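You operate a simulated robot arm through the tools that you are given. There is no shell and no other tool. Be economical: measure what you need, move in short steps, check, and stop when the job is done.

Carry out the task below with a simulated two-armed robot. There is one attempt and no reset: what you move stays moved.

JOB
Set the camera lift to kids and aim it by test pictures.
Fine: free the lock knob, slide, lock again; two pictures with the test key; between them move the tilt dial one mark as the display says; the second reads good.

It is judged by the outcome, as a careful person would: the job done as asked, and still so three seconds after it is handed in. It fails if anything else is knocked over, pushed out of place, dropped, spilled or broken.

ROBOT AND FRAMES
Two 7-joint arms with fingered hands on one trunk, on a base that drives. Base frame: it is fixed to the floor where the robot stands at the start and does not move with it; the origin is under the middle of the robot, x ahead of it, y to its left, z up. Units: m, degrees, N and s.
The left shoulder is at the start at [0.07, 0.172, 1.427], the right one opposite. Places, roughly: booth clear key [1.6, 0.1, 0.8]; booth copy key [1.5, 0.1, 0.8]; booth pair key [1.6, 0.1, 0.8]; booth service display [1.2, 0.2, 1.1]; booth test key [1.5, 0, 0.8]; camera focus ring [0.9, 0, 1.3]; camera lift [1.1, 0.1, 1.2]; camera mode dial [1.1, 0, 1.4]; camera tilt dial [1.1, 0, 1.2]; camera zoom ring [1, 0, 1.3]; lift lock knob [1.1, 0, 1.1]; ring light dial [1.6, 0.2, 0.8]. Payload 5 kg a hand.
Tool frame (each hand has its own): the origin (TCP) lies between the finger pads and is the grasp point; the fingertips stand 0.043 m ahead of it; z points along the fingers, y is the line along which they close. Largest opening 0.144 m; the body of the gripper starts 0.05 m behind the TCP. The gripper is a hand of 5 fingers: y runs from the thumb to the fingers, the wrist lies at [-0.021, -0.124, -0.221] in the tool frame.
Orientation is told as [roll, pitch, yaw] about the base's x, y, z axes, in that order, counted from this pose: with the fingers straight down and the wrist toward the robot, the tool's x, y and z point along [0, 1, 0], [1, 0, 0] and [0, 0, -1] of the base frame.

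CONTROLS
- The arms move only by the tool move_arm. It takes "left_series", "right_series" or both (then of equal length, played together; a hand with none holds still); each is a list of rows, each a list of 2 entries, a list of its own where there are three numbers: the shift along the tool's x, y, z in m, then the turn, a rotation vector about the tool's x, y, z in degrees. In form: [[[dx, dy, dz], [wx, wy, wz]], ...]. A call has 1 to 12 rows; each row shifts and turns the commanded pose from where the row before left it, along the tool's axes as they then stand. Rows are played at 5 a second. More than 0.05 m and 8.6 degrees between two rows, and nothing of the call is played. Where a pose cannot be reached the arm comes as near as it can. A force on the tool above 90 N (or 10 N above the force at the start of the call, whichever is more), or a blocked arm, ends the call early, and 0.2 s more pass. In this call time passes only in rows, and 0.2 s behind the last. It gives the time, the measured TCP pose, the force on the tool (base axes), the opening and the grip force at its end, in the units of the frame above (readings bear some noise), with the torque about the TCP (base axes, N m) and any sound that the robot's microphone picked up.
- Cameras (640 x 400 px; columns grow to the right, rows downward): "scene" is now at [0.1438, 0.0106, 1.6795]; the picture's right is [0.11, -0.99, -0.00], its down [-0.38, -0.04, -0.92] and it looks along [0.92, 0.10, -0.39] (base axes); focal length 273 px, centre (320, 200). "left" rides on the left gripper at [-0.086, -0.108, -0.168] in its tool frame; the picture's right is [-0.80, -0.28, 0.53], its down [0.54, -0.73, 0.42] and it looks along [0.27, 0.63, 0.73] (tool axes); focal length 275 px, centre (320, 200). "right" rides on the right gripper at [0.086, -0.108, -0.168] in its tool frame; the picture's right is [-0.80, 0.28, -0.53], its down [-0.54, -0.73, 0.42] and it looks along [-0.27, 0.63, 0.73] (tool axes); focal length 275 px, centre (320, 200). There is no depth. A picture from a camera that has moved, and an enlarged one, comes with that camera's place and axes in the base frame and with its lens.
- get_image(camera): a new picture of that camera. No time passes.
- lift_body(by): slides the trunk up (or, below 0, down) by that many m; the arms and the scene camera ride with it, the base frame stays. It gives what a move gives, with no picture.
- roll_base(legs): drives the robot by 1 to 6 legs, each [ahead, left, turn to the left] in m, m and degrees, along the robot's own axes; the way and the turn of a leg run together, so that a leg with both is an arc; at most 1.5 m and 180 degrees a leg. The arms and the cameras ride along, it lands a little off, and it stops where it bumps. It gives what a move gives.
- move_fingers(index, middle, ring, little, thumb_bend, thumb_turn, hand): sets how far each is bent, from 0 (flat) to 100 (curled in); at 30 the hand is open as for a grip, at 70 the pads meet at the TCP. One left out holds its place. A second passes; each finger stops where it meets its share of the squeeze, and holds until it gets a number again. It is the only way to open and close the hand. It gives what a move gives, with no picture; readings hold the bend of each and the force on index, middle, ring, little, thumb and palm. thumb_turn goes from beside the hand (0) to across from the fingers (100), as for a grip.
- pan_tilt(pan, tilt): turns the head with the scene camera to pan (to the left, within 86 degrees either way) and tilt (down, from -29 to 69), counted from straight ahead of the robot. It gives what a move gives.
- enlarge(camera, box): a new picture of the part [left, top, right, bottom] of that camera's present view, enlarged. No time passes.
- close_job(): hands the job in; it is judged then, once.

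Work in short steps. Places have to be worked out from the pictures, the camera data and where the tool is seen: move nearer, look again, correct. Check each grasp and each placing, and mend what went wrong. You have 120 turns and 88 pictures in all, those below and enlarged ones among them. Open the grippers and draw the arms clear of the work before you hand the job in, unless the task says otherwise; then end with one line.

The tools are called after "Request:" as name(argument=value, ...) on one line, values as JSON. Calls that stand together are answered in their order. move_arm: Moves the arms, as the interface text tells. Its arguments: {"type":"object","properties":{"left_series":{"type":"array"},"right_series":{"type":"array"}},"required":[]} The other tools are called the same way: lift_body (by) slides the trunk up or down; move_fingers (index, middle, ring, little, thumb_bend, thumb_turn, hand) moves the fingers one by one; roll_base (legs) drives the base; pan_tilt (pan, tilt) turns the head that bears the scene camera; get_image (camera) takes a picture; enlarge (camera, box) takes an enlarged picture of a part of a camera's view; close_job () hands the job in.

At the start:

```text
t: 0.0
left_ee_pos: [0.7179, 0.2812, 1.4038]
left_ee_rot: [0.0, 0.0, 0.0]
left_wrist_force: [0.6, -0.3, 0.1]
left_wrist_torque: [-0.03, 0.02, 0.04]
left_gripper_width: 0.1437
left_finger_force: 0.0
left_shape: jaw
left_bend: [30.0, 30.0, 30.0, 30.0, 30.0, 98.0]
left_finger forces: [0.0, 0.0, 0.0, 0.0, 0.0, 0.0]
right_ee_pos: [0.6357, -0.2877, 1.3917]
right_ee_rot: [-0.1, 0.0, 0.0]
right_wrist_force: [0.4, 0.6, 0.9]
right_wrist_torque: [0.02, 0.05, -0.03]
right_gripper_width: 0.1435
right_finger_force: 0.0
right_shape: jaw
right_bend: [30.0, 30.0, 30.0, 30.0, 30.0, 98.0]
right_finger forces: [0.0, 0.0, 0.0, 0.0, 0.1, 0.0]
trunk travel left (down, up): [-0.525, 0.415]
robot x, y, heading: [-0.0007, -0.0049, -0.0]
head pan, tilt: [6.3, 22.7]
```

scene: 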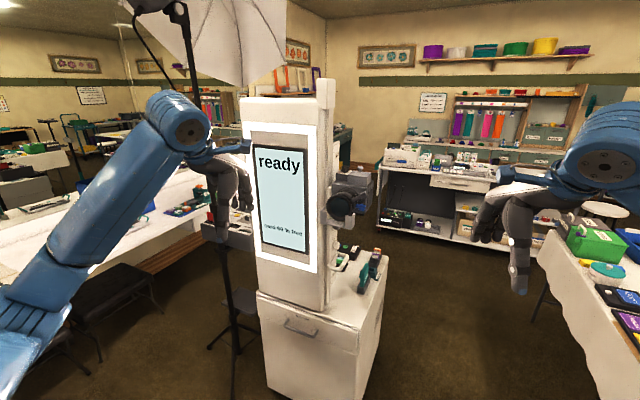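
right: 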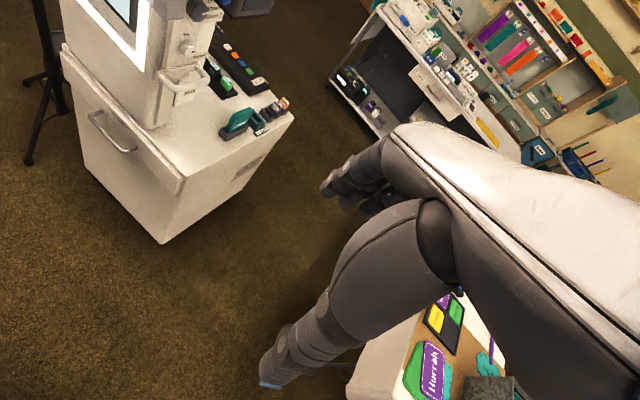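
left: 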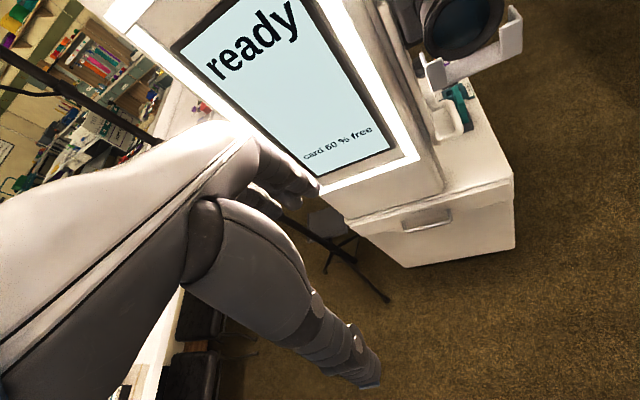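

I begin with an enlarged view of the booth to find the lift, knob, and dial.

Request:
enlarge(camera="scene", box=[230, 70, 400, 310])

Request:
enlarge(camera="right", box=[60, 0, 300, 150])

```text
1.67 times, centred on (315, 190) of scene
camera zoom: at [0.1438, 0.0106, 1.6795], right [0.11, -0.99, 0.0], down [-0.38, -0.04, -0.92], along [0.92, 0.1, -0.39], focal length 456 px, centre (328, 217)
```

zoom: 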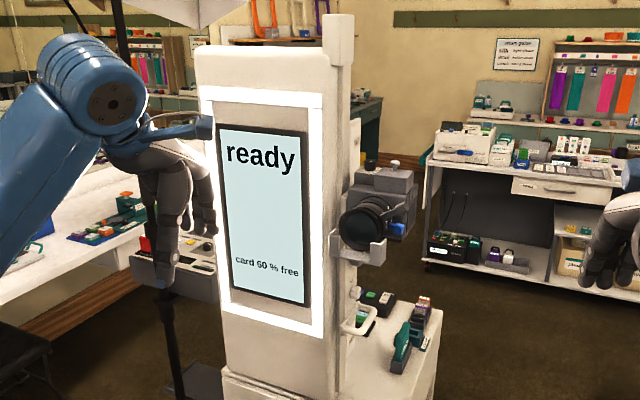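

```text
2.67 times, centred on (180, 75) of right
camera zoom: at [0.5265, -0.1998, 1.5586], right [0.28, -0.8, 0.53], down [-0.73, -0.54, -0.42], along [0.63, -0.27, -0.73], focal length 734 px, centre (693, 533)
```

zoom: 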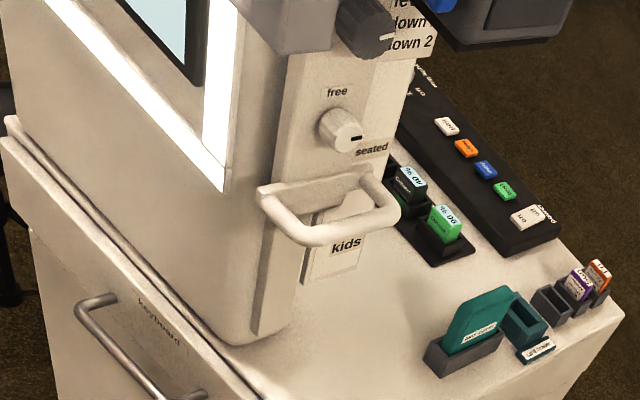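

The lift carriage is on the booth's side facing -y. I look down and to the right to judge the floor room there.

Request:
pan_tilt(pan=-40, tilt=45)

Request:
get_image(camera="scene")

```text
t: 1.1
left_ee_pos: [0.7195, 0.2808, 1.4032]
left_ee_rot: [0.0, 0.0, 0.0]
left_wrist_force: [-0.6, 0.3, -0.4]
left_wrist_torque: [-0.01, -0.01, 0.02]
left_gripper_width: 0.1433
left_finger_force: 0.0
left_shape: jaw
left_bend: [30.0, 30.0, 30.0, 30.0, 30.0, 98.0]
left_finger forces: [0.1, 0.0, 0.0, 0.0, 0.0, 0.0]
right_ee_pos: [0.6348, -0.287, 1.3907]
right_ee_rot: [-0.1, 0.0, 0.1]
right_wrist_force: [-0.1, 0.4, 1.0]
right_wrist_torque: [0.01, 0.0, -0.02]
right_gripper_width: 0.1437
right_finger_force: 0.0
right_shape: jaw
right_bend: [30.0, 30.0, 30.0, 30.0, 30.0, 98.0]
right_finger forces: [0.0, 0.0, 0.0, 0.0, 0.0, 0.1]
trunk travel left (down, up): [-0.525, 0.415]
robot x, y, heading: [0.0007, -0.0008, 0.1]
head pan, tilt: [-40.0, 45.0]
```

```text
82 pictures are left
camera scene: at [0.114, -0.0518, 1.6454], right [-0.64, -0.77, 0.0], down [-0.54, 0.45, -0.71], along [0.54, -0.45, -0.71], focal length 273 px, centre (320, 200)
```

scene: 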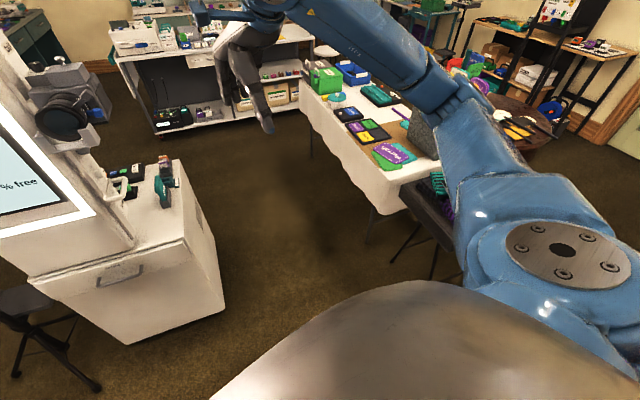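

The booth stands turned about -20°: its right side faces roughly [-0.33,-0.94], and a table bounds the aisle on the right. I tuck both hands back before driving.

Request:
move_arm(left_series=[[[0, -0.05, 0], [0, 0, 0]], [[0, -0.05, 0], [0, 0, 0]], [[0, -0.05, 0], [0, 0, 0]], [[0, -0.05, 0], [0, 0, 0]], [[0, -0.05, 0], [0, 0, 0]], [[0, -0.05, 0], [0, 0, 0]]], right_series=[[[0, -0.05, 0], [0, 0, 0]], [[0, -0.05, 0], [0, 0, 0]], [[0, -0.05, 0], [0, 0, 0]], [[0, -0.05, 0], [0, 0, 0]], [[0, -0.05, 0], [0, 0, 0]], [[0, 0, 0], [0, 0, 0]]])

Request:
roll_base(legs=[[0, 0, 45], [0.106, -0.56, 0]])

Request:
pan_tilt(pan=0, tilt=35)

Request:
get_image(camera="scene")

```text
t: 2.5
left_ee_pos: [0.4506, 0.2871, 1.4322]
left_ee_rot: [0.1, 0.2, 0.0]
left_wrist_force: [0.5, 0.3, -0.1]
left_wrist_torque: [0.01, 0.0, 0.0]
left_gripper_width: 0.1441
left_finger_force: 0.1
left_shape: jaw
left_bend: [30.0, 30.0, 30.0, 30.0, 30.0, 98.0]
left_finger forces: [0.1, 0.0, 0.1, 0.0, 0.0, 0.0]
left hand out of reach, approached as far as the arm can: row 5, 6
right_ee_pos: [0.4428, -0.3021, 1.4372]
right_ee_rot: [0.1, 0.2, 0.0]
right_wrist_force: [-0.4, -0.1, 0.5]
right_wrist_torque: [0.04, 0.0, 0.01]
right_gripper_width: 0.1441
right_finger_force: 0.1
right_shape: jaw
right_bend: [30.0, 30.0, 30.0, 30.0, 30.0, 98.0]
right_finger forces: [0.0, 0.0, 0.0, 0.0, 0.0, 0.1]
right hand out of reach, approached as far as the arm can: row 4, 5
trunk travel left (down, up): [-0.525, 0.415]
robot x, y, heading: [-0.0012, -0.0003, -0.1]
head pan, tilt: [-40.0, 45.0]
```

```text
t: 7.8
left_ee_pos: [0.5803, 0.2097, 1.4332]
left_ee_rot: [-0.1, 0.1, 45.6]
left_wrist_force: [0.1, 0.6, -0.2]
left_wrist_torque: [0.01, 0.01, 0.03]
left_gripper_width: 0.1439
left_finger_force: 0.0
left_shape: jaw
left_bend: [30.0, 30.0, 30.0, 30.0, 30.0, 98.0]
left_finger forces: [0.1, 0.0, 0.0, 0.0, 0.0, 0.0]
right_ee_pos: [0.9937, -0.2083, 1.4395]
right_ee_rot: [0.0, 0.1, 45.5]
right_wrist_force: [-0.1, -0.1, 0.6]
right_wrist_torque: [-0.01, -0.02, 0.01]
right_gripper_width: 0.1437
right_finger_force: 0.0
right_shape: jaw
right_bend: [30.0, 30.0, 30.0, 30.0, 30.0, 98.0]
right_finger forces: [0.1, 0.0, 0.1, 0.1, 0.0, 0.0]
trunk travel left (down, up): [-0.525, 0.415]
robot x, y, heading: [0.4696, -0.3165, 45.4]
head pan, tilt: [-40.0, 45.0]
```

```text
t: 8.9
left_ee_pos: [0.5801, 0.2095, 1.4328]
left_ee_rot: [0.0, 0.0, 45.6]
left_wrist_force: [-0.7, 1.2, -0.4]
left_wrist_torque: [0.01, 0.01, -0.01]
left_gripper_width: 0.144
left_finger_force: 0.0
left_shape: jaw
left_bend: [30.0, 30.0, 30.0, 30.0, 30.0, 98.0]
left_finger forces: [0.0, 0.0, 0.0, 0.1, 0.0, 0.0]
right_ee_pos: [0.9954, -0.2091, 1.4384]
right_ee_rot: [0.0, 0.2, 45.6]
right_wrist_force: [-0.2, 0.7, 0.5]
right_wrist_torque: [0.0, 0.0, -0.02]
right_gripper_width: 0.144
right_finger_force: 0.2
right_shape: jaw
right_bend: [30.0, 30.0, 30.0, 30.0, 30.0, 98.0]
right_finger forces: [0.0, 0.0, 0.1, 0.1, 0.1, 0.1]
trunk travel left (down, up): [-0.525, 0.415]
robot x, y, heading: [0.4741, -0.3144, 45.8]
head pan, tilt: [0.0, 35.0]
```

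```text
81 pictures are left
camera scene: at [0.5685, -0.2159, 1.6601], right [0.71, -0.7, 0.0], down [-0.4, -0.41, -0.82], along [0.57, 0.58, -0.57], focal length 273 px, centre (320, 200)
```

scene: 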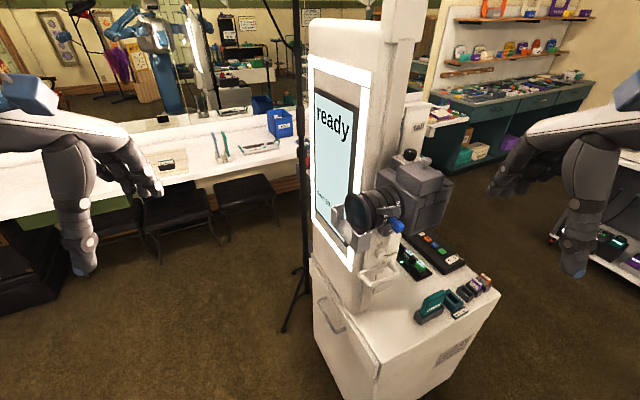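

Good view. I enlarge the carriage and the keypad areas.

Request:
enlarge(camera="scene", box=[330, 140, 500, 330])

Request:
enlarge(camera="right", box=[0, 0, 320, 200])

Request:
get_image(camera="left")

```text
2.11 times, centred on (415, 235) of scene
camera zoom: at [0.5685, -0.2159, 1.6601], right [0.71, -0.7, 0.0], down [-0.4, -0.41, -0.82], along [0.57, 0.58, -0.57], focal length 576 px, centre (120, 126)
```

zoom: 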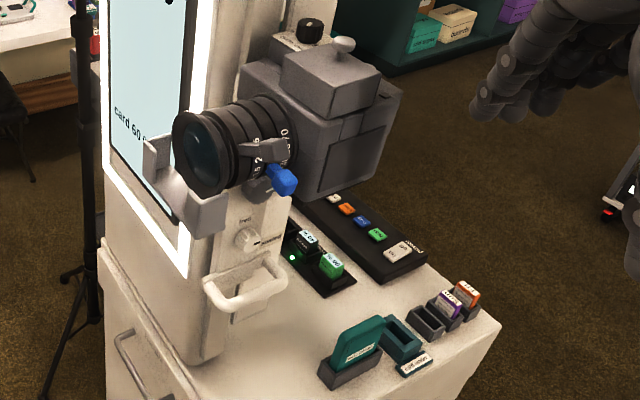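

```text
2.00 times, centred on (160, 100) of right
camera zoom: at [0.8583, -0.2249, 1.6061], right [0.77, -0.35, 0.53], down [-0.12, -0.9, -0.42], along [0.63, 0.26, -0.73], focal length 551 px, centre (640, 400)
```

zoom: 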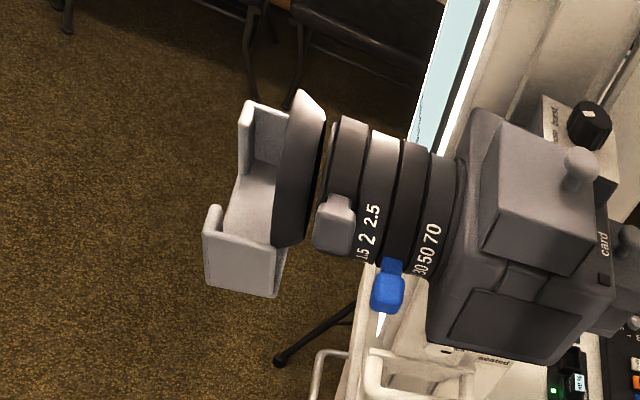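

```text
78 pictures are left
camera left: at [0.5666, 0.0715, 1.6001], right [0.37, -0.76, -0.53], down [-0.9, -0.14, -0.42], along [0.25, 0.63, -0.73], focal length 275 px, centre (320, 200)
```

left: 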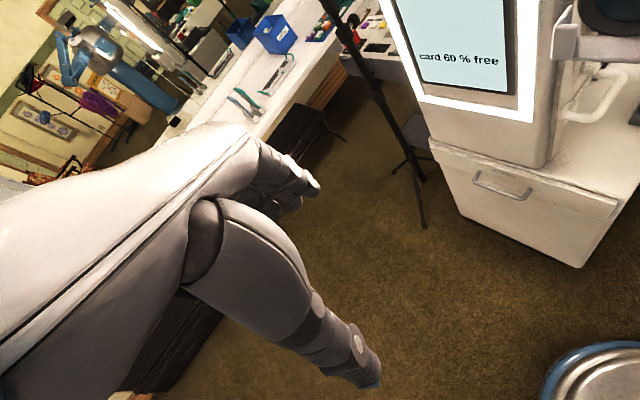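

The camera overhangs the knob and dial, so I need a lower viewpoint. I shift the right hand aside, then lower the trunk.

Request:
move_arm(right_series=[[[-0.05, 0, 0], [0, 0, 0]], [[-0.05, 0, 0], [0, 0, 0]], [[-0.05, 0, 0], [0, 0, 0]]])

Request:
lift_body(by=-0.38)

Request:
pan_tilt(pan=-12, tilt=15)

Request:
get_image(camera="scene")

```text
t: 9.7
left_ee_pos: [0.5813, 0.2121, 1.4317]
left_ee_rot: [-0.2, 0.2, 45.6]
left_wrist_force: [0.5, 0.8, 0.8]
left_wrist_torque: [-0.08, 0.1, -0.01]
left_gripper_width: 0.1437
left_finger_force: 0.0
left_shape: jaw
left_bend: [30.0, 30.0, 30.0, 30.0, 30.0, 98.0]
left_finger forces: [0.1, 0.0, 0.1, 0.1, 0.0, 0.0]
right_ee_pos: [1.1047, -0.311, 1.4392]
right_ee_rot: [0.0, 0.1, 45.6]
right_wrist_force: [1.2, -3.3, 0.9]
right_wrist_torque: [0.21, 0.08, -0.05]
right_gripper_width: 0.1442
right_finger_force: 0.1
right_shape: jaw
right_bend: [30.0, 30.0, 30.0, 30.0, 30.0, 98.0]
right_finger forces: [0.0, 0.1, 0.0, 0.0, 0.0, 0.1]
trunk travel left (down, up): [-0.525, 0.415]
robot x, y, heading: [0.4725, -0.3167, 45.6]
head pan, tilt: [0.0, 35.0]
```

```text
t: 13.4
left_ee_pos: [0.5806, 0.2085, 1.0525]
left_ee_rot: [0.0, 0.0, 45.6]
left_wrist_force: [-0.7, 0.3, 0.7]
left_wrist_torque: [-0.03, -0.02, 0.0]
left_gripper_width: 0.1438
left_finger_force: 0.1
left_shape: jaw
left_bend: [30.0, 30.0, 30.0, 30.0, 30.0, 98.0]
left_finger forces: [0.0, 0.0, 0.0, 0.0, 0.0, 0.1]
right_ee_pos: [1.1039, -0.3141, 1.0578]
right_ee_rot: [0.1, 0.3, 45.5]
right_wrist_force: [0.2, 0.6, -0.4]
right_wrist_torque: [0.02, -0.01, -0.05]
right_gripper_width: 0.1438
right_finger_force: 0.0
right_shape: jaw
right_bend: [30.0, 30.0, 30.0, 30.0, 30.0, 98.0]
right_finger forces: [0.0, 0.0, 0.1, 0.1, 0.0, 0.0]
trunk travel left (down, up): [-0.145, 0.795]
robot x, y, heading: [0.472, -0.3113, 45.7]
head pan, tilt: [0.0, 35.0]
```

```text
t: 14.2
left_ee_pos: [0.58, 0.2089, 1.0532]
left_ee_rot: [-0.1, 0.1, 45.5]
left_wrist_force: [-0.6, 0.6, 0.2]
left_wrist_torque: [0.01, 0.01, 0.01]
left_gripper_width: 0.1439
left_finger_force: 0.1
left_shape: jaw
left_bend: [30.0, 30.0, 30.0, 30.0, 30.0, 98.0]
left_finger forces: [0.0, 0.0, 0.1, 0.0, 0.0, 0.1]
right_ee_pos: [1.1051, -0.3138, 1.0588]
right_ee_rot: [0.0, 0.2, 45.6]
right_wrist_force: [-0.5, 0.2, -0.1]
right_wrist_torque: [-0.02, 0.01, 0.01]
right_gripper_width: 0.1438
right_finger_force: 0.0
right_shape: jaw
right_bend: [30.0, 30.0, 30.0, 30.0, 30.0, 98.0]
right_finger forces: [0.0, 0.0, 0.0, 0.0, 0.1, 0.0]
trunk travel left (down, up): [-0.145, 0.795]
robot x, y, heading: [0.4728, -0.3151, 45.6]
head pan, tilt: [-12.0, 15.0]
```

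```text
77 pictures are left
camera scene: at [0.5849, -0.2273, 1.3121], right [0.55, -0.83, 0.0], down [-0.22, -0.14, -0.97], along [0.8, 0.53, -0.26], focal length 273 px, centre (320, 200)
```

scene: 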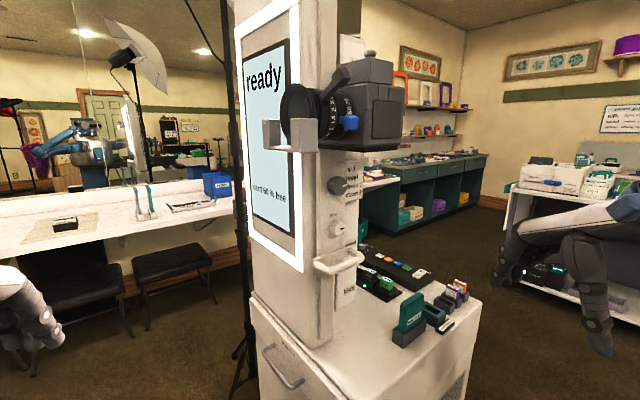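

Request:
enlarge(camera="scene", box=[280, 130, 400, 310])

Request:
enlarge(camera="scene", box=[310, 160, 380, 205])

Request:
enlarge(camera="scene", box=[300, 210, 380, 310])

```text
2.22 times, centred on (340, 220) of scene
camera zoom: at [0.5849, -0.2273, 1.3121], right [0.55, -0.83, 0.0], down [-0.22, -0.14, -0.97], along [0.8, 0.53, -0.26], focal length 608 px, centre (276, 156)
```

zoom: 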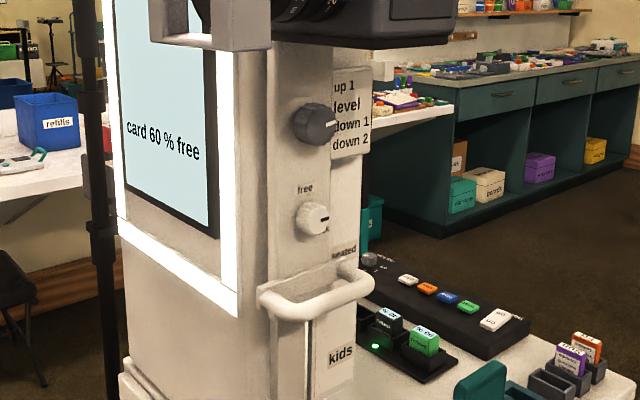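

```text
8.89 times, centred on (345, 182) of scene
camera zoom: at [0.5849, -0.2273, 1.3121], right [0.55, -0.83, 0.0], down [-0.22, -0.14, -0.97], along [0.8, 0.53, -0.26], focal length 2431 px, centre (98, 356)
```

zoom: 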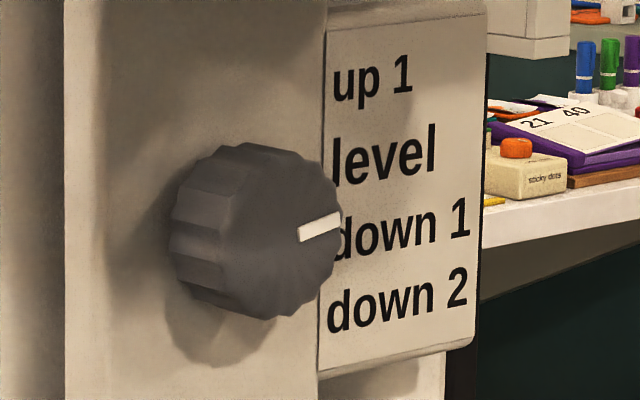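

```text
4.00 times, centred on (340, 260) of scene
camera zoom: at [0.5849, -0.2273, 1.3121], right [0.55, -0.83, 0.0], down [-0.22, -0.14, -0.97], along [0.8, 0.53, -0.26], focal length 1094 px, centre (240, -40)
```

zoom: 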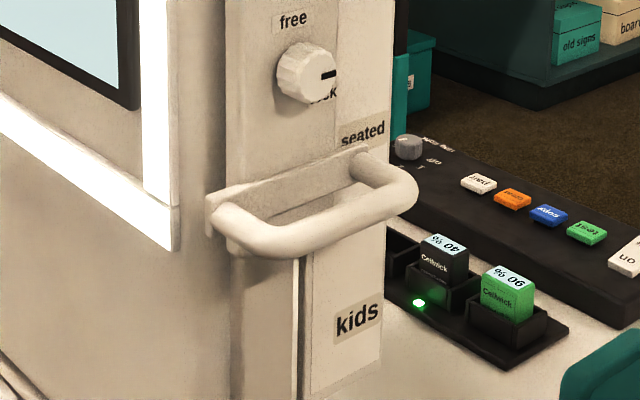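

The dial now points between "level" and "down 1"‑like position (about level→down), lock knob points to "lock" (3 o'clock), "free" at 12 o'clock. Triangulated: knob ≈ (1.068, 0.048, 1.097), handle bar ≈ (1.028, 0.013, 1.038) at the "seated" level; "kids" is ≈0.13 m lower. I back up a little, then swing the left hand to a forward-pointing, thumb-below pose to hold the handle.

Request:
roll_base(legs=[[-0.1, 0, 0]])

Request:
move_arm(left_series=[[[0, 0.05, 0], [0, 0, 0]], [[0, 0.05, 0], [0, 0, 0]], [[-0.035, 0, 0], [-8.5, 0, 0]], [[-0.035, 0, 0], [-8.5, 0, 0]], [[-0.035, 0, 0], [-8.5, 0, 0]], [[-0.035, 0, 0], [-8.5, 0, 0]], [[-0.035, 0, 0], [-8.5, 0, 0]], [[-0.035, 0, 0], [-8.5, 0, 0]], [[-0.035, 0, 0], [-8.5, 0, 0]], [[-0.035, 0, 0], [-8.5, 0, 0]], [[-0.035, 0, 0], [-8.5, 0, 0]], [[-0.035, 0, 0], [-8.5, 0, 0]]])

Request:
get_image(camera="scene")

```text
t: 15.4
left_ee_pos: [0.5092, 0.1369, 1.053]
left_ee_rot: [0.0, 0.1, 45.6]
left_wrist_force: [-1.0, 0.0, 0.2]
left_wrist_torque: [0.05, -0.04, 0.02]
left_gripper_width: 0.1434
left_finger_force: 0.0
left_shape: jaw
left_bend: [30.0, 30.0, 30.0, 30.0, 30.0, 98.0]
left_finger forces: [0.1, 0.1, 0.0, 0.1, 0.1, 0.0]
right_ee_pos: [1.0326, -0.3869, 1.059]
right_ee_rot: [0.1, 0.2, 45.7]
right_wrist_force: [-0.4, -1.1, 1.0]
right_wrist_torque: [0.05, -0.04, -0.02]
right_gripper_width: 0.144
right_finger_force: 0.0
right_shape: jaw
right_bend: [30.0, 30.0, 30.0, 30.0, 30.0, 98.0]
right_finger forces: [0.0, 0.1, 0.0, 0.1, 0.0, 0.0]
trunk travel left (down, up): [-0.145, 0.795]
robot x, y, heading: [0.3984, -0.3882, 45.5]
head pan, tilt: [-12.0, 15.0]
```

```text
t: 18.0
left_ee_pos: [0.8826, -0.007, 1.0821]
left_ee_rot: [0.5, -85.0, 45.4]
left_wrist_force: [1.1, 0.4, 1.4]
left_wrist_torque: [-0.01, 0.01, 0.06]
left_gripper_width: 0.1439
left_finger_force: 0.0
left_shape: jaw
left_bend: [30.0, 30.0, 30.0, 30.0, 30.0, 98.0]
left_finger forces: [0.0, 0.1, 0.0, 0.1, 0.1, 0.0]
left hand out of reach, approached as far as the arm can: row 5, 6, 7
right_ee_pos: [1.0324, -0.386, 1.058]
right_ee_rot: [0.2, 0.1, 45.8]
right_wrist_force: [0.9, -0.3, 0.8]
right_wrist_torque: [0.04, 0.0, 0.02]
right_gripper_width: 0.1442
right_finger_force: 0.0
right_shape: jaw
right_bend: [30.0, 30.0, 30.0, 30.0, 30.0, 98.0]
right_finger forces: [0.0, 0.1, 0.0, 0.0, 0.1, 0.0]
trunk travel left (down, up): [-0.145, 0.795]
robot x, y, heading: [0.4014, -0.3873, 45.9]
head pan, tilt: [-12.0, 15.0]
```

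```text
73 pictures are left
camera scene: at [0.5148, -0.3002, 1.3123], right [0.55, -0.83, 0.0], down [-0.22, -0.14, -0.97], along [0.8, 0.54, -0.26], focal length 273 px, centre (320, 200)
```

scene: 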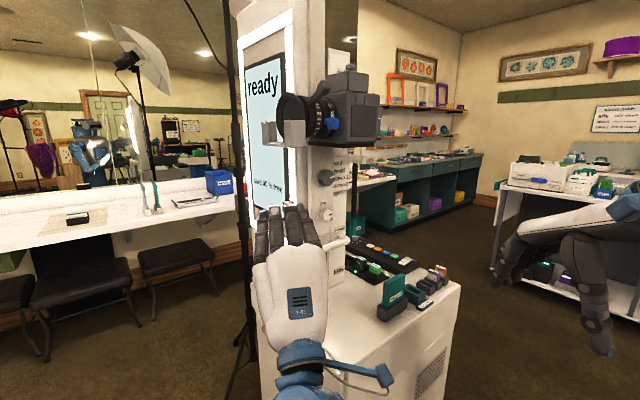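

Left hand is posed well at (0.883,-0.007,1.082). I finish levelling it, align it with the bar, and narrow the fingers.

Request:
move_arm(left_series=[[[-0.03, -0.022, 0], [-5, 0, 0]], [[-0.03, -0.022, 0.0], [0, 0, 0]], [[-0.029, 0, 0.01], [0, 0, 0]]])

Request:
move_fingers(hand="left", index=48, middle=48, ring=48, little=48, thumb_bend=45)

Request:
get_image(camera="left")

Request:
enlarge(camera="scene", box=[240, 150, 400, 320])

```text
t: 18.8
left_ee_pos: [0.9501, -0.0648, 1.0367]
left_ee_rot: [34.4, -89.9, 11.3]
left_wrist_force: [0.4, -0.2, -0.4]
left_wrist_torque: [-0.01, -0.04, 0.09]
left_gripper_width: 0.1438
left_finger_force: 0.0
left_shape: jaw
left_bend: [30.0, 30.0, 30.0, 30.0, 30.0, 98.0]
left_finger forces: [0.0, 0.1, 0.0, 0.0, 0.1, 0.1]
right_ee_pos: [1.0338, -0.387, 1.0585]
right_ee_rot: [0.1, 0.2, 45.6]
right_wrist_force: [0.2, -0.3, -0.3]
right_wrist_torque: [0.02, 0.01, 0.01]
right_gripper_width: 0.144
right_finger_force: 0.0
right_shape: jaw
right_bend: [30.0, 30.0, 30.0, 30.0, 30.0, 98.0]
right_finger forces: [0.1, 0.1, 0.1, 0.0, 0.0, 0.1]
trunk travel left (down, up): [-0.145, 0.795]
robot x, y, heading: [0.3975, -0.3906, 45.8]
head pan, tilt: [-12.0, 15.0]
```

```text
t: 19.8
left_ee_pos: [0.9491, -0.065, 1.0381]
left_ee_rot: [-4.4, -89.9, 50.2]
left_wrist_force: [-0.7, -0.7, 0.5]
left_wrist_torque: [-0.03, 0.0, 0.0]
left_gripper_width: 0.0916
left_finger_force: 0.1
left_shape: fingers
left_bend: [48.0, 48.0, 48.0, 48.0, 45.0, 98.0]
left_finger forces: [0.0, 0.1, 0.0, 0.0, 0.0, 0.1]
right_ee_pos: [1.0336, -0.387, 1.0577]
right_ee_rot: [-0.1, 0.2, 45.7]
right_wrist_force: [1.0, -0.2, 0.0]
right_wrist_torque: [0.0, 0.05, 0.0]
right_gripper_width: 0.1437
right_finger_force: 0.0
right_shape: jaw
right_bend: [30.0, 30.0, 30.0, 30.0, 30.0, 98.0]
right_finger forces: [0.1, 0.0, 0.1, 0.0, 0.0, 0.1]
trunk travel left (down, up): [-0.145, 0.795]
robot x, y, heading: [0.3993, -0.3851, 45.5]
head pan, tilt: [-12.0, 15.0]
```

```text
72 pictures are left
camera left: at [0.8935, -0.2449, 0.9288], right [0.94, -0.17, -0.29], down [-0.09, 0.68, -0.73], along [0.32, 0.71, 0.62], focal length 275 px, centre (320, 200)
```

left: 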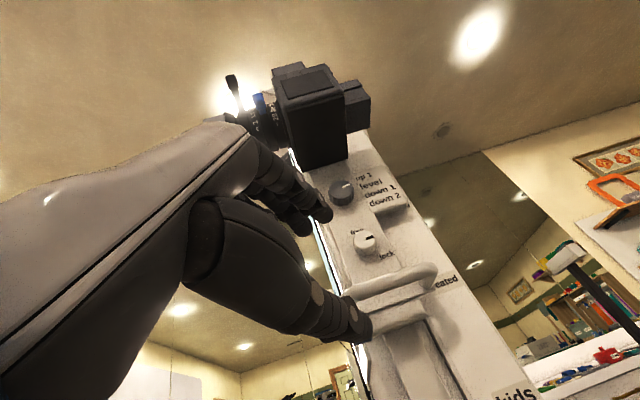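

```text
2.35 times, centred on (320, 235) of scene
camera zoom: at [0.5142, -0.2996, 1.3122], right [0.55, -0.83, 0.0], down [-0.22, -0.14, -0.97], along [0.8, 0.54, -0.26], focal length 643 px, centre (320, 118)
```

zoom: 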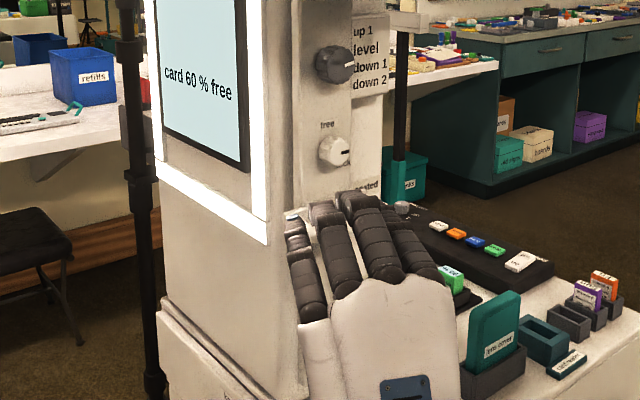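

The bar lies straight ahead of the left TCP, between thumb and fingers, about 0.11 m off. I advance 0.09 m in small steps.

Request:
move_arm(left_series=[[[0, 0, 0.03], [0, 0, 0]], [[0, 0, 0.03], [0, 0, 0]], [[0, 0, 0.03], [0, 0, 0]]])

Request:
get_image(camera="left")

Request:
enlarge(camera="scene", box=[280, 170, 380, 270])

```text
t: 20.6
left_ee_pos: [1.0138, 0.0016, 1.0368]
left_ee_rot: [-6.3, -89.7, 51.9]
left_wrist_force: [-0.2, 0.8, -0.4]
left_wrist_torque: [0.02, -0.03, -0.02]
left_gripper_width: 0.0915
left_finger_force: 0.1
left_shape: fingers
left_bend: [48.0, 48.0, 48.0, 48.0, 45.0, 98.0]
left_finger forces: [0.0, 0.0, 0.1, 0.0, 0.1, 0.1]
right_ee_pos: [1.0338, -0.3858, 1.0575]
right_ee_rot: [0.2, 0.3, 45.6]
right_wrist_force: [0.2, 0.9, 0.5]
right_wrist_torque: [-0.01, -0.02, 0.0]
right_gripper_width: 0.1439
right_finger_force: 0.0
right_shape: jaw
right_bend: [30.0, 30.0, 30.0, 30.0, 30.0, 98.0]
right_finger forces: [0.0, 0.1, 0.0, 0.0, 0.0, 0.0]
trunk travel left (down, up): [-0.145, 0.795]
robot x, y, heading: [0.4007, -0.3884, 45.6]
head pan, tilt: [-12.0, 15.0]
```

```text
70 pictures are left
camera left: at [0.9587, -0.1803, 0.9278], right [0.94, -0.18, -0.29], down [-0.09, 0.68, -0.73], along [0.32, 0.71, 0.62], focal length 275 px, centre (320, 200)
```

left: 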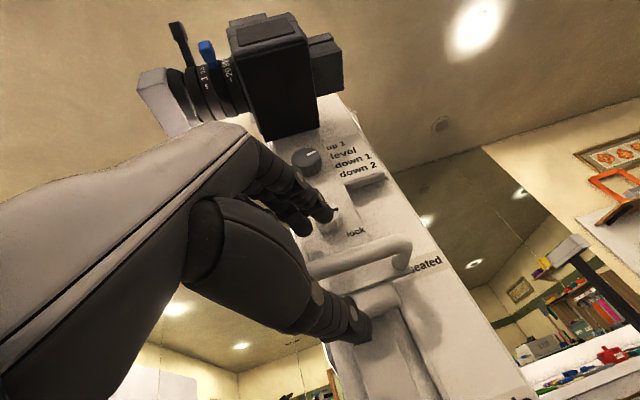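

```text
4.00 times, centred on (330, 220) of scene
camera zoom: at [0.5149, -0.2994, 1.312], right [0.55, -0.83, 0.0], down [-0.22, -0.14, -0.97], along [0.8, 0.54, -0.26], focal length 1094 px, centre (280, 120)
```

zoom: 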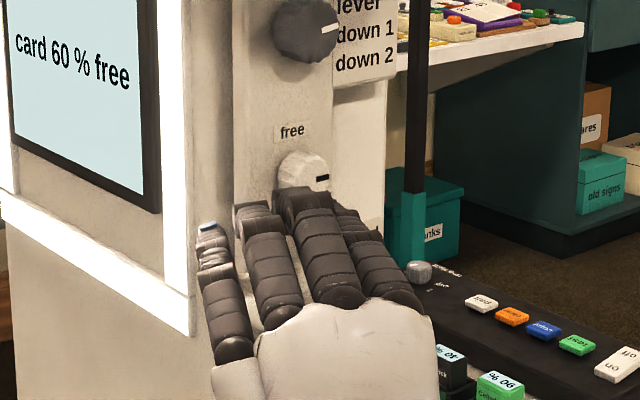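

The bar is between thumb and fingers. I shift slightly right and forward, then close.

Request:
move_arm(left_series=[[[-0.015, -0.004, 0.015], [0, 0, 0]]])

Request:
move_fingers(hand="left", index=68, middle=68, ring=68, little=68, thumb_bend=66)

Request:
enlarge(camera="scene", box=[280, 150, 380, 270])

Request:
get_image(camera="left")

```text
t: 21.0
left_ee_pos: [1.036, 0.0006, 1.0317]
left_ee_rot: [19.4, -89.7, 26.2]
left_wrist_force: [-0.8, 0.5, -0.8]
left_wrist_torque: [0.01, -0.02, 0.05]
left_gripper_width: 0.0917
left_finger_force: 0.3
left_shape: fingers
left_bend: [48.0, 48.0, 48.0, 48.0, 45.0, 98.0]
left_finger forces: [0.0, 0.6, 0.0, 0.1, 0.0, 0.0]
right_ee_pos: [1.0349, -0.3866, 1.0579]
right_ee_rot: [0.1, 0.3, 45.8]
right_wrist_force: [0.4, 0.3, 0.2]
right_wrist_torque: [0.0, 0.02, 0.0]
right_gripper_width: 0.1439
right_finger_force: 0.0
right_shape: jaw
right_bend: [30.0, 30.0, 30.0, 30.0, 30.0, 98.0]
right_finger forces: [0.0, 0.0, 0.1, 0.0, 0.0, 0.0]
trunk travel left (down, up): [-0.145, 0.795]
robot x, y, heading: [0.3984, -0.3861, 45.4]
head pan, tilt: [-12.0, 15.0]
```

```text
t: 22.0
left_ee_pos: [1.0351, 0.0009, 1.0328]
left_ee_rot: [-5.6, -89.9, 51.3]
left_wrist_force: [-0.2, 0.9, -0.2]
left_wrist_torque: [-0.01, -0.03, 0.0]
left_gripper_width: 0.02
left_finger_force: 1.0
left_shape: fingers
left_bend: [68.0, 68.0, 68.0, 68.0, 65.0, 98.0]
left_finger forces: [0.6, 0.0, 0.0, 0.1, 0.7, 0.0]
right_ee_pos: [1.0333, -0.3853, 1.0589]
right_ee_rot: [0.0, 0.2, 45.7]
right_wrist_force: [0.2, 0.0, 0.2]
right_wrist_torque: [-0.03, -0.01, 0.03]
right_gripper_width: 0.144
right_finger_force: 0.0
right_shape: jaw
right_bend: [30.0, 30.0, 30.0, 30.0, 30.0, 98.0]
right_finger forces: [0.0, 0.0, 0.0, 0.1, 0.1, 0.0]
trunk travel left (down, up): [-0.145, 0.795]
robot x, y, heading: [0.3973, -0.3917, 45.6]
head pan, tilt: [-12.0, 15.0]
```

```text
3.33 times, centred on (330, 210) of scene
camera zoom: at [0.5142, -0.2996, 1.3121], right [0.55, -0.83, 0.0], down [-0.22, -0.14, -0.97], along [0.8, 0.54, -0.26], focal length 912 px, centre (287, 167)
```

zoom: 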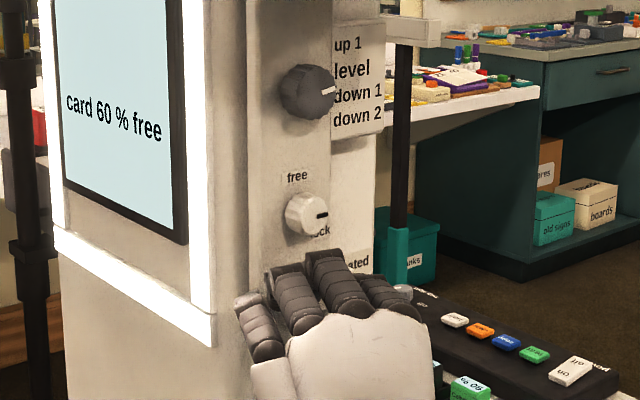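

```text
67 pictures are left
camera left: at [0.9792, -0.1804, 0.924], right [0.94, -0.17, -0.28], down [-0.09, 0.68, -0.73], along [0.32, 0.71, 0.62], focal length 275 px, centre (320, 200)
```

left: 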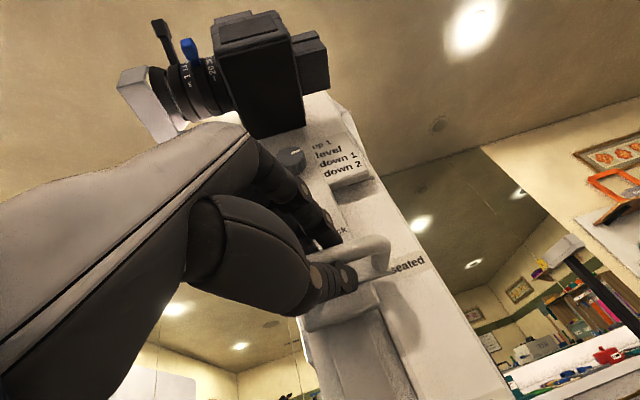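

The handle is caged by the left hand. I tip the left hand about the bar (wrist lower) to make room above, and turn the right hand toward a forward-pointing pose with its wrist to the right.

Request:
move_arm(left_series=[[[0, 0, 0], [-5, 0, 0]], [[0, 0, 0], [-5, 0, 0]], [[0, 0, 0], [-5, 0, 0]], [[0, 0, 0], [-5, 0, 0]], [[0, 0, 0], [0, 0, 0]], [[0, 0, 0], [0, 0, 0]], [[0, 0, 0], [0, 0, 0]], [[0, 0, 0], [0, 0, 0]], [[0, 0, 0], [0, 0, 0]], [[0, 0, 0], [0, 0, 0]], [[0, 0, 0], [0, 0, 0]]], right_series=[[[0, 0, 0], [-8.2, 0, 0]], [[0, 0, 0], [-8.2, 0, 0]], [[0, 0, 0], [-8.2, 0, 0]], [[0, 0, 0], [-8.2, 0, 0]], [[0, 0, 0], [-8.2, 0, 0]], [[0, 0, 0], [-8.2, 0, 0]], [[0, 0, 0], [-8.2, 0, 0]], [[0, 0, 0], [-8.2, 0, 0]], [[0, 0, 0], [-8.2, 0, 0]], [[0, 0, 0], [-8.2, 0, 0]], [[0, 0, 0], [-8, 0, 0]]])

Request:
move_arm(right_series=[[[0, 0, 0], [0, 8.2, 0]], [[0, 0, 0], [0, 8.2, 0]], [[0, 0, 0], [0, 8.2, 0]], [[0, 0, 0], [0, 0, -8.2]], [[0, 0, 0], [0, 0, -8.2]], [[0, 0, 0], [0, 0, -8.2]], [[0, 0, 0], [0, 0, -8.2]], [[0, 0, 0], [0, 0, -8.2]], [[0, 0, 0], [0, 0, -8.2]], [[0, 0, 0], [0, 0, -8.2]]])

Request:
get_image(camera="scene")

```text
t: 24.4
left_ee_pos: [1.0353, 0.0017, 1.0329]
left_ee_rot: [180.1, -70.2, -134.4]
left_wrist_force: [-0.2, 0.2, -4.0]
left_wrist_torque: [-0.15, 0.19, 0.05]
left_gripper_width: 0.025
left_finger_force: 3.2
left_shape: fingers
left_bend: [68.0, 68.0, 68.0, 68.0, 63.0, 98.0]
left_finger forces: [0.1, 0.0, 0.0, 0.1, 4.9, 0.0]
right_ee_pos: [1.1297, -0.4019, 1.0858]
right_ee_rot: [-0.2, -88.0, 46.0]
right_wrist_force: [1.8, -1.1, 9.0]
right_wrist_torque: [-0.64, 0.45, 0.13]
right_gripper_width: 0.144
right_finger_force: 0.0
right_shape: jaw
right_bend: [30.0, 30.0, 30.0, 30.0, 30.0, 98.0]
right_finger forces: [0.1, 0.0, 0.0, 0.1, 0.1, 0.0]
right hand out of reach, approached as far as the arm can: row 3, 4, 5, 6, 7, 8
trunk travel left (down, up): [-0.145, 0.795]
robot x, y, heading: [0.4012, -0.3913, 45.7]
head pan, tilt: [-12.0, 15.0]
```

```text
t: 26.6
left_ee_pos: [1.0336, 0.001, 1.0327]
left_ee_rot: [-180.0, -70.2, -134.3]
left_wrist_force: [0.6, 3.3, -4.4]
left_wrist_torque: [-0.04, 0.09, 0.04]
left_gripper_width: 0.0251
left_finger_force: 2.7
left_shape: fingers
left_bend: [68.0, 68.0, 68.0, 68.0, 63.0, 98.0]
left_finger forces: [0.0, 0.0, 0.0, 0.0, 4.8, 0.0]
right_ee_pos: [1.1291, -0.4031, 1.0976]
right_ee_rot: [-89.9, -32.6, 160.1]
right_wrist_force: [-0.1, 0.8, -0.1]
right_wrist_torque: [0.01, 0.0, -0.01]
right_gripper_width: 0.1438
right_finger_force: 0.0
right_shape: jaw
right_bend: [30.0, 30.0, 30.0, 30.0, 30.0, 98.0]
right_finger forces: [0.1, 0.0, 0.0, 0.1, 0.0, 0.1]
trunk travel left (down, up): [-0.145, 0.795]
robot x, y, heading: [0.398, -0.3868, 46.0]
head pan, tilt: [-12.0, 15.0]
```

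```text
66 pictures are left
camera scene: at [0.5146, -0.299, 1.312], right [0.55, -0.83, 0.0], down [-0.22, -0.14, -0.97], along [0.8, 0.54, -0.26], focal length 273 px, centre (320, 200)
```

scene: 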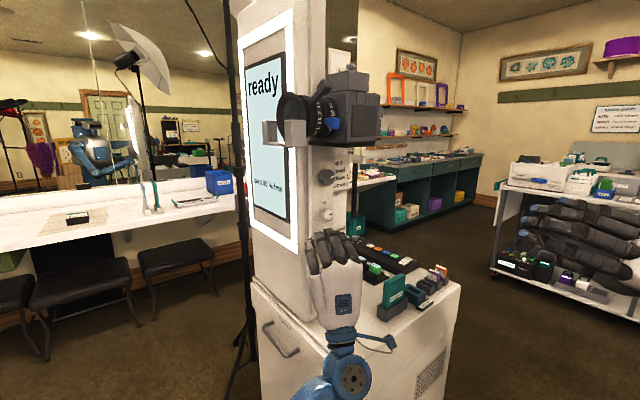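

The right hand points into the booth side with y up-left as planned. I narrow its fingers and bring it to ~0.13 m in front of the lock knob.

Request:
move_fingers(hand="right", index=50, middle=50, ring=50, little=50, thumb_bend=50)

Request:
move_arm(right_series=[[[0.0143, 0.0221, 0.033], [0, 0, 0]], [[0.0143, 0.0221, 0.033], [0, 0, 0]], [[0.0143, 0.0221, 0.033], [0, 0, 0]], [[0.0143, 0.0221, 0.033], [0, 0, 0]], [[0.0143, 0.0221, 0.033], [0, 0, 0]], [[0.0143, 0.0221, 0.033], [0, 0, 0]], [[0.0143, 0.0221, 0.033], [0, 0, 0]], [[0.0143, 0.0221, 0.033], [0, 0, 0]]])

Request:
get_image(camera="scene")

Request:
get_image(camera="right")

```text
t: 27.6
left_ee_pos: [1.0352, 0.0017, 1.0317]
left_ee_rot: [-179.9, -70.2, -134.4]
left_wrist_force: [0.6, 3.0, -4.4]
left_wrist_torque: [-0.04, 0.07, 0.04]
left_gripper_width: 0.0252
left_finger_force: 2.9
left_shape: fingers
left_bend: [68.0, 68.0, 68.0, 68.0, 63.0, 98.0]
left_finger forces: [0.0, 0.0, 0.0, 0.1, 4.9, 0.0]
right_ee_pos: [1.1287, -0.4032, 1.0987]
right_ee_rot: [-89.7, -32.7, 160.2]
right_wrist_force: [0.2, -0.2, 0.1]
right_wrist_torque: [-0.02, 0.0, 0.01]
right_gripper_width: 0.0793
right_finger_force: 0.1
right_shape: fingers
right_bend: [50.0, 50.0, 50.0, 50.0, 50.0, 98.0]
right_finger forces: [0.1, 0.1, 0.1, 0.1, 0.0, 0.1]
trunk travel left (down, up): [-0.145, 0.795]
robot x, y, heading: [0.4042, -0.3882, 45.6]
head pan, tilt: [-12.0, 15.0]
```

```text
t: 29.4
left_ee_pos: [1.036, 0.0019, 1.0325]
left_ee_rot: [-180.0, -70.1, -134.4]
left_wrist_force: [1.1, 2.4, -4.0]
left_wrist_torque: [-0.06, 0.11, 0.06]
left_gripper_width: 0.0253
left_finger_force: 2.5
left_shape: fingers
left_bend: [68.0, 68.0, 68.0, 68.0, 63.0, 98.0]
left_finger forces: [0.1, 0.0, 0.0, 0.0, 6.0, 0.0]
right_ee_pos: [1.0224, -0.1722, 1.1184]
right_ee_rot: [-89.6, -32.8, 160.0]
right_wrist_force: [-0.9, -1.9, 6.5]
right_wrist_torque: [-0.53, 0.03, -0.06]
right_gripper_width: 0.0788
right_finger_force: 0.0
right_shape: fingers
right_bend: [50.0, 50.0, 50.0, 50.0, 50.0, 98.0]
right_finger forces: [0.0, 0.1, 0.0, 0.1, 0.0, 0.0]
right hand out of reach, approached as far as the arm can: row 6, 7, 8
trunk travel left (down, up): [-0.145, 0.795]
robot x, y, heading: [0.3966, -0.3855, 45.8]
head pan, tilt: [-12.0, 15.0]
```

```text
65 pictures are left
camera scene: at [0.5143, -0.2991, 1.3123], right [0.55, -0.83, 0.0], down [-0.22, -0.14, -0.97], along [0.8, 0.54, -0.26], focal length 273 px, centre (320, 200)
```

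scene: 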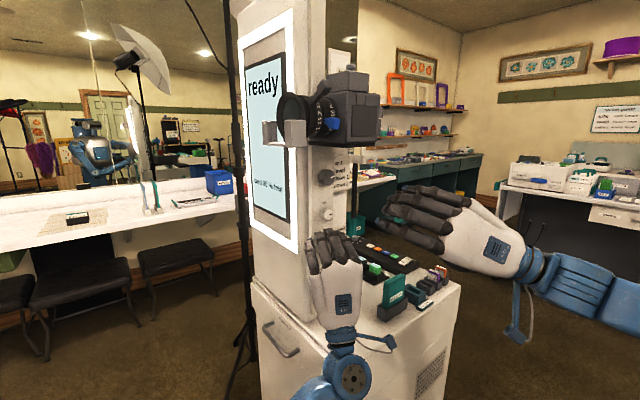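

```text
64 pictures are left
camera right: at [1.0076, -0.3441, 0.9875], right [0.0, -0.56, 0.83], down [0.99, 0.09, 0.06], along [-0.11, 0.82, 0.56], focal length 275 px, centre (320, 200)
```

right: 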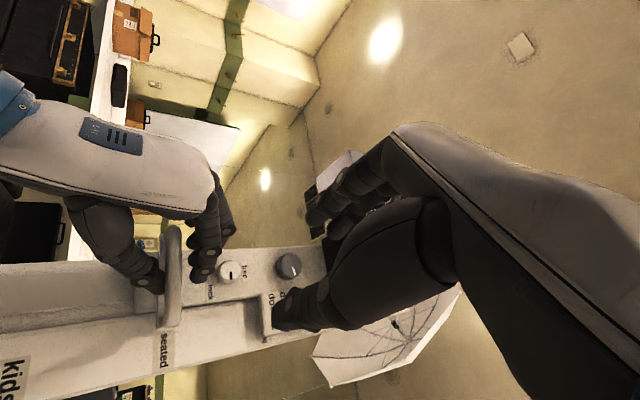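

With the wrist to the right the arm reaches its wrist limit. I'll back off and flip the right hand about its axis so the wrist lies to the left/upper side (fingers right of the knob, thumb left).

Request:
move_arm(right_series=[[[0, 0, -0.04], [0, 0, 0]], [[0, 0, -0.04], [0, 0, 0]], [[0, 0, 0], [0, 0, -8.5]], [[0, 0, 0], [0, 0, -8.5]], [[0, 0, 0], [0, 0, -8.5]], [[0, 0, 0], [0, 0, -8.5]], [[0, 0, 0], [0, 0, -8.5]], [[0, 0, 0], [0, 0, -8.5]], [[0, 0, 0], [0, 0, -8.5]], [[0, 0, 0], [0, 0, -8.5]], [[0, 0, 0], [0, 0, -8.5]], [[0, 0, 0], [0, 0, -8.5]]])

Request:
move_arm(right_series=[[[0, 0, 0], [0, 0, -8.5]], [[0, 0, 0], [0, 0, -8.5]], [[0, 0, 0], [0, 0, -8.5]], [[0, 0, 0], [0, 0, -8.5]], [[0, 0, 0], [0, 0, -8.5]], [[0, 0, 0], [0, 0, -8.5]], [[0, 0, 0], [0, 0, -8.5]], [[0, 0, 0], [0, 0, -8.5]], [[0, 0, 0], [0, 0, -8.5]], [[0, 0, 0], [0, 0, -8.5]]])

Request:
get_image(camera="scene")

```text
t: 32.0
left_ee_pos: [1.0349, 0.0022, 1.0323]
left_ee_rot: [180.0, -70.2, -134.3]
left_wrist_force: [0.1, 2.3, -2.9]
left_wrist_torque: [-0.03, 0.04, 0.11]
left_gripper_width: 0.0249
left_finger_force: 2.1
left_shape: fingers
left_bend: [68.0, 68.0, 68.0, 68.0, 63.0, 98.0]
left_finger forces: [0.0, 0.0, 0.0, 0.0, 4.1, 0.0]
right_ee_pos: [0.813, -0.2111, 1.3432]
right_ee_rot: [-90.0, 48.0, 160.6]
right_wrist_force: [0.6, 0.7, -0.1]
right_wrist_torque: [0.01, 0.0, 0.05]
right_gripper_width: 0.0788
right_finger_force: 0.1
right_shape: fingers
right_bend: [50.0, 50.0, 50.0, 50.0, 50.0, 98.0]
right_finger forces: [0.0, 0.0, 0.0, 0.0, 0.0, 0.1]
right hand out of reach, approached as far as the arm can: row 5, 6, 7, 8, 9, 10, 11, 12
trunk travel left (down, up): [-0.145, 0.795]
robot x, y, heading: [0.4002, -0.3856, 45.7]
head pan, tilt: [-12.0, 15.0]
```

```text
t: 34.2
left_ee_pos: [1.0352, 0.0027, 1.0327]
left_ee_rot: [-180.0, -70.2, -134.4]
left_wrist_force: [1.8, 3.8, -3.3]
left_wrist_torque: [-0.02, 0.1, 0.07]
left_gripper_width: 0.0248
left_finger_force: 2.7
left_shape: fingers
left_bend: [68.0, 68.0, 68.0, 68.0, 63.0, 98.0]
left_finger forces: [0.0, 0.1, 0.0, 0.0, 5.1, 0.1]
right_ee_pos: [0.8124, -0.2117, 1.3436]
right_ee_rot: [-90.1, 47.9, 160.3]
right_wrist_force: [-0.7, -0.6, 0.0]
right_wrist_torque: [0.02, 0.01, 0.01]
right_gripper_width: 0.0789
right_finger_force: 0.0
right_shape: fingers
right_bend: [50.0, 50.0, 50.0, 50.0, 50.0, 98.0]
right_finger forces: [0.1, 0.0, 0.1, 0.0, 0.0, 0.0]
right hand out of reach, approached as far as the arm can: row 1, 2, 3, 4, 5, 6, 7, 8, 9, 10
trunk travel left (down, up): [-0.145, 0.795]
robot x, y, heading: [0.4024, -0.3882, 45.5]
head pan, tilt: [-12.0, 15.0]
```

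```text
63 pictures are left
camera scene: at [0.5146, -0.2991, 1.3121], right [0.55, -0.83, 0.0], down [-0.22, -0.14, -0.97], along [0.8, 0.54, -0.26], focal length 273 px, centre (320, 200)
```

scene: 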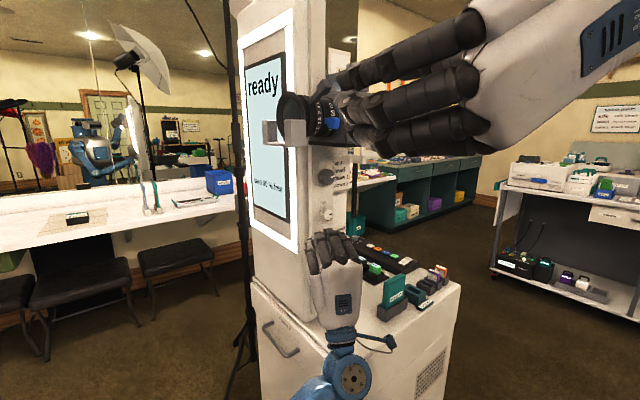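

The forearm hit its roll limit that way. I rotate the other way round (through palm-down to handshake pose).

Request:
move_arm(right_series=[[[0, 0, 0], [0, 0, 8.5]], [[0, 0, 0], [0, 0, 8.5]], [[0, 0, 0], [0, 0, 8.5]], [[0, 0, 0], [0, 0, 8.5]], [[0, 0, 0], [0, 0, 8.5]], [[0, 0, 0], [0, 0, 8.5]], [[0, 0, 0], [0, 0, 8.5]], [[0, 0, 0], [0, 0, 8.5]], [[0, 0, 0], [0, 0, 8.5]], [[0, 0, 0], [0, 0, 8.5]], [[0, 0, 0], [0, 0, 8.5]], [[0, 0, 0], [0, 0, 8.5]]])

Request:
move_arm(right_series=[[[0, 0, 0], [0, 0, 8.5]], [[0, 0, 0], [0, 0, 8.5]], [[0, 0, 0], [0, 0, 8.5]], [[0, 0, 0], [0, 0, 8.5]], [[0, 0, 0], [0, 0, 8.5]], [[0, 0, 0], [0, 0, 8.5]], [[0, 0, 0], [0, 0, 8.5]], [[0, 0, 0], [0, 0, 8.5]], [[0, 0, 0], [0, 0, 8.5]], [[0, 0, 0], [0, 0, 8.5]], [[0, 0, 0], [0, 0, 8.5]], [[0, 0, 0], [0, 0, 8.5]]])

Request:
get_image(camera="scene")

```text
t: 37.0
left_ee_pos: [1.0359, 0.0047, 1.0293]
left_ee_rot: [179.9, -70.2, -134.3]
left_wrist_force: [0.2, 1.2, -3.5]
left_wrist_torque: [-0.03, 0.05, 0.05]
left_gripper_width: 0.0214
left_finger_force: 1.4
left_shape: fingers
left_bend: [68.0, 68.0, 68.0, 68.0, 64.0, 98.0]
left_finger forces: [0.0, 0.0, 0.0, 0.1, 3.1, 0.1]
right_ee_pos: [0.7962, -0.2566, 1.4573]
right_ee_rot: [-106.4, -47.6, 173.2]
right_wrist_force: [0.4, 0.8, -0.7]
right_wrist_torque: [0.03, 0.0, 0.09]
right_gripper_width: 0.0788
right_finger_force: 0.1
right_shape: fingers
right_bend: [50.0, 50.0, 50.0, 50.0, 50.0, 97.0]
right_finger forces: [0.1, 0.0, 0.0, 0.1, 0.1, 0.0]
right hand out of reach, approached as far as the arm can: row 9, 10, 11, 12
trunk travel left (down, up): [-0.145, 0.795]
robot x, y, heading: [0.3981, -0.3893, 45.9]
head pan, tilt: [-12.0, 15.0]
stopped in row 12 (right hand): the arm was blocked; the commanded pose is now the measured one
```

```text
t: 39.6
left_ee_pos: [1.0361, 0.0034, 1.0314]
left_ee_rot: [-180.0, -70.2, -134.3]
left_wrist_force: [2.6, 3.5, -3.2]
left_wrist_torque: [0.05, 0.0, -0.01]
left_gripper_width: 0.0227
left_finger_force: 2.0
left_shape: fingers
left_bend: [68.0, 68.0, 68.0, 68.0, 64.0, 98.0]
left_finger forces: [0.0, 0.0, 0.1, 0.0, 3.9, 0.0]
right_ee_pos: [0.8437, -0.2329, 1.5135]
right_ee_rot: [100.7, -27.8, -24.2]
right_wrist_force: [-2.9, -6.5, 4.5]
right_wrist_torque: [-0.49, 0.18, -0.14]
right_gripper_width: 0.0785
right_finger_force: 0.0
right_shape: fingers
right_bend: [50.0, 50.0, 50.0, 50.0, 50.0, 98.0]
right_finger forces: [0.0, 0.0, 0.0, 0.0, 0.1, 0.0]
right hand out of reach, approached as far as the arm can: row 1, 2, 3, 4, 5, 6, 7
trunk travel left (down, up): [-0.145, 0.795]
robot x, y, heading: [0.401, -0.3913, 45.5]
head pan, tilt: [-12.0, 15.0]
```

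```text
62 pictures are left
camera scene: at [0.5154, -0.298, 1.3119], right [0.55, -0.83, 0.0], down [-0.22, -0.14, -0.97], along [0.8, 0.54, -0.26], focal length 273 px, centre (320, 200)
```

scene: 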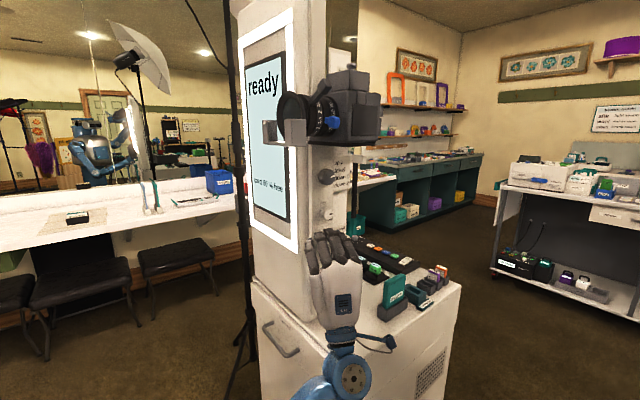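

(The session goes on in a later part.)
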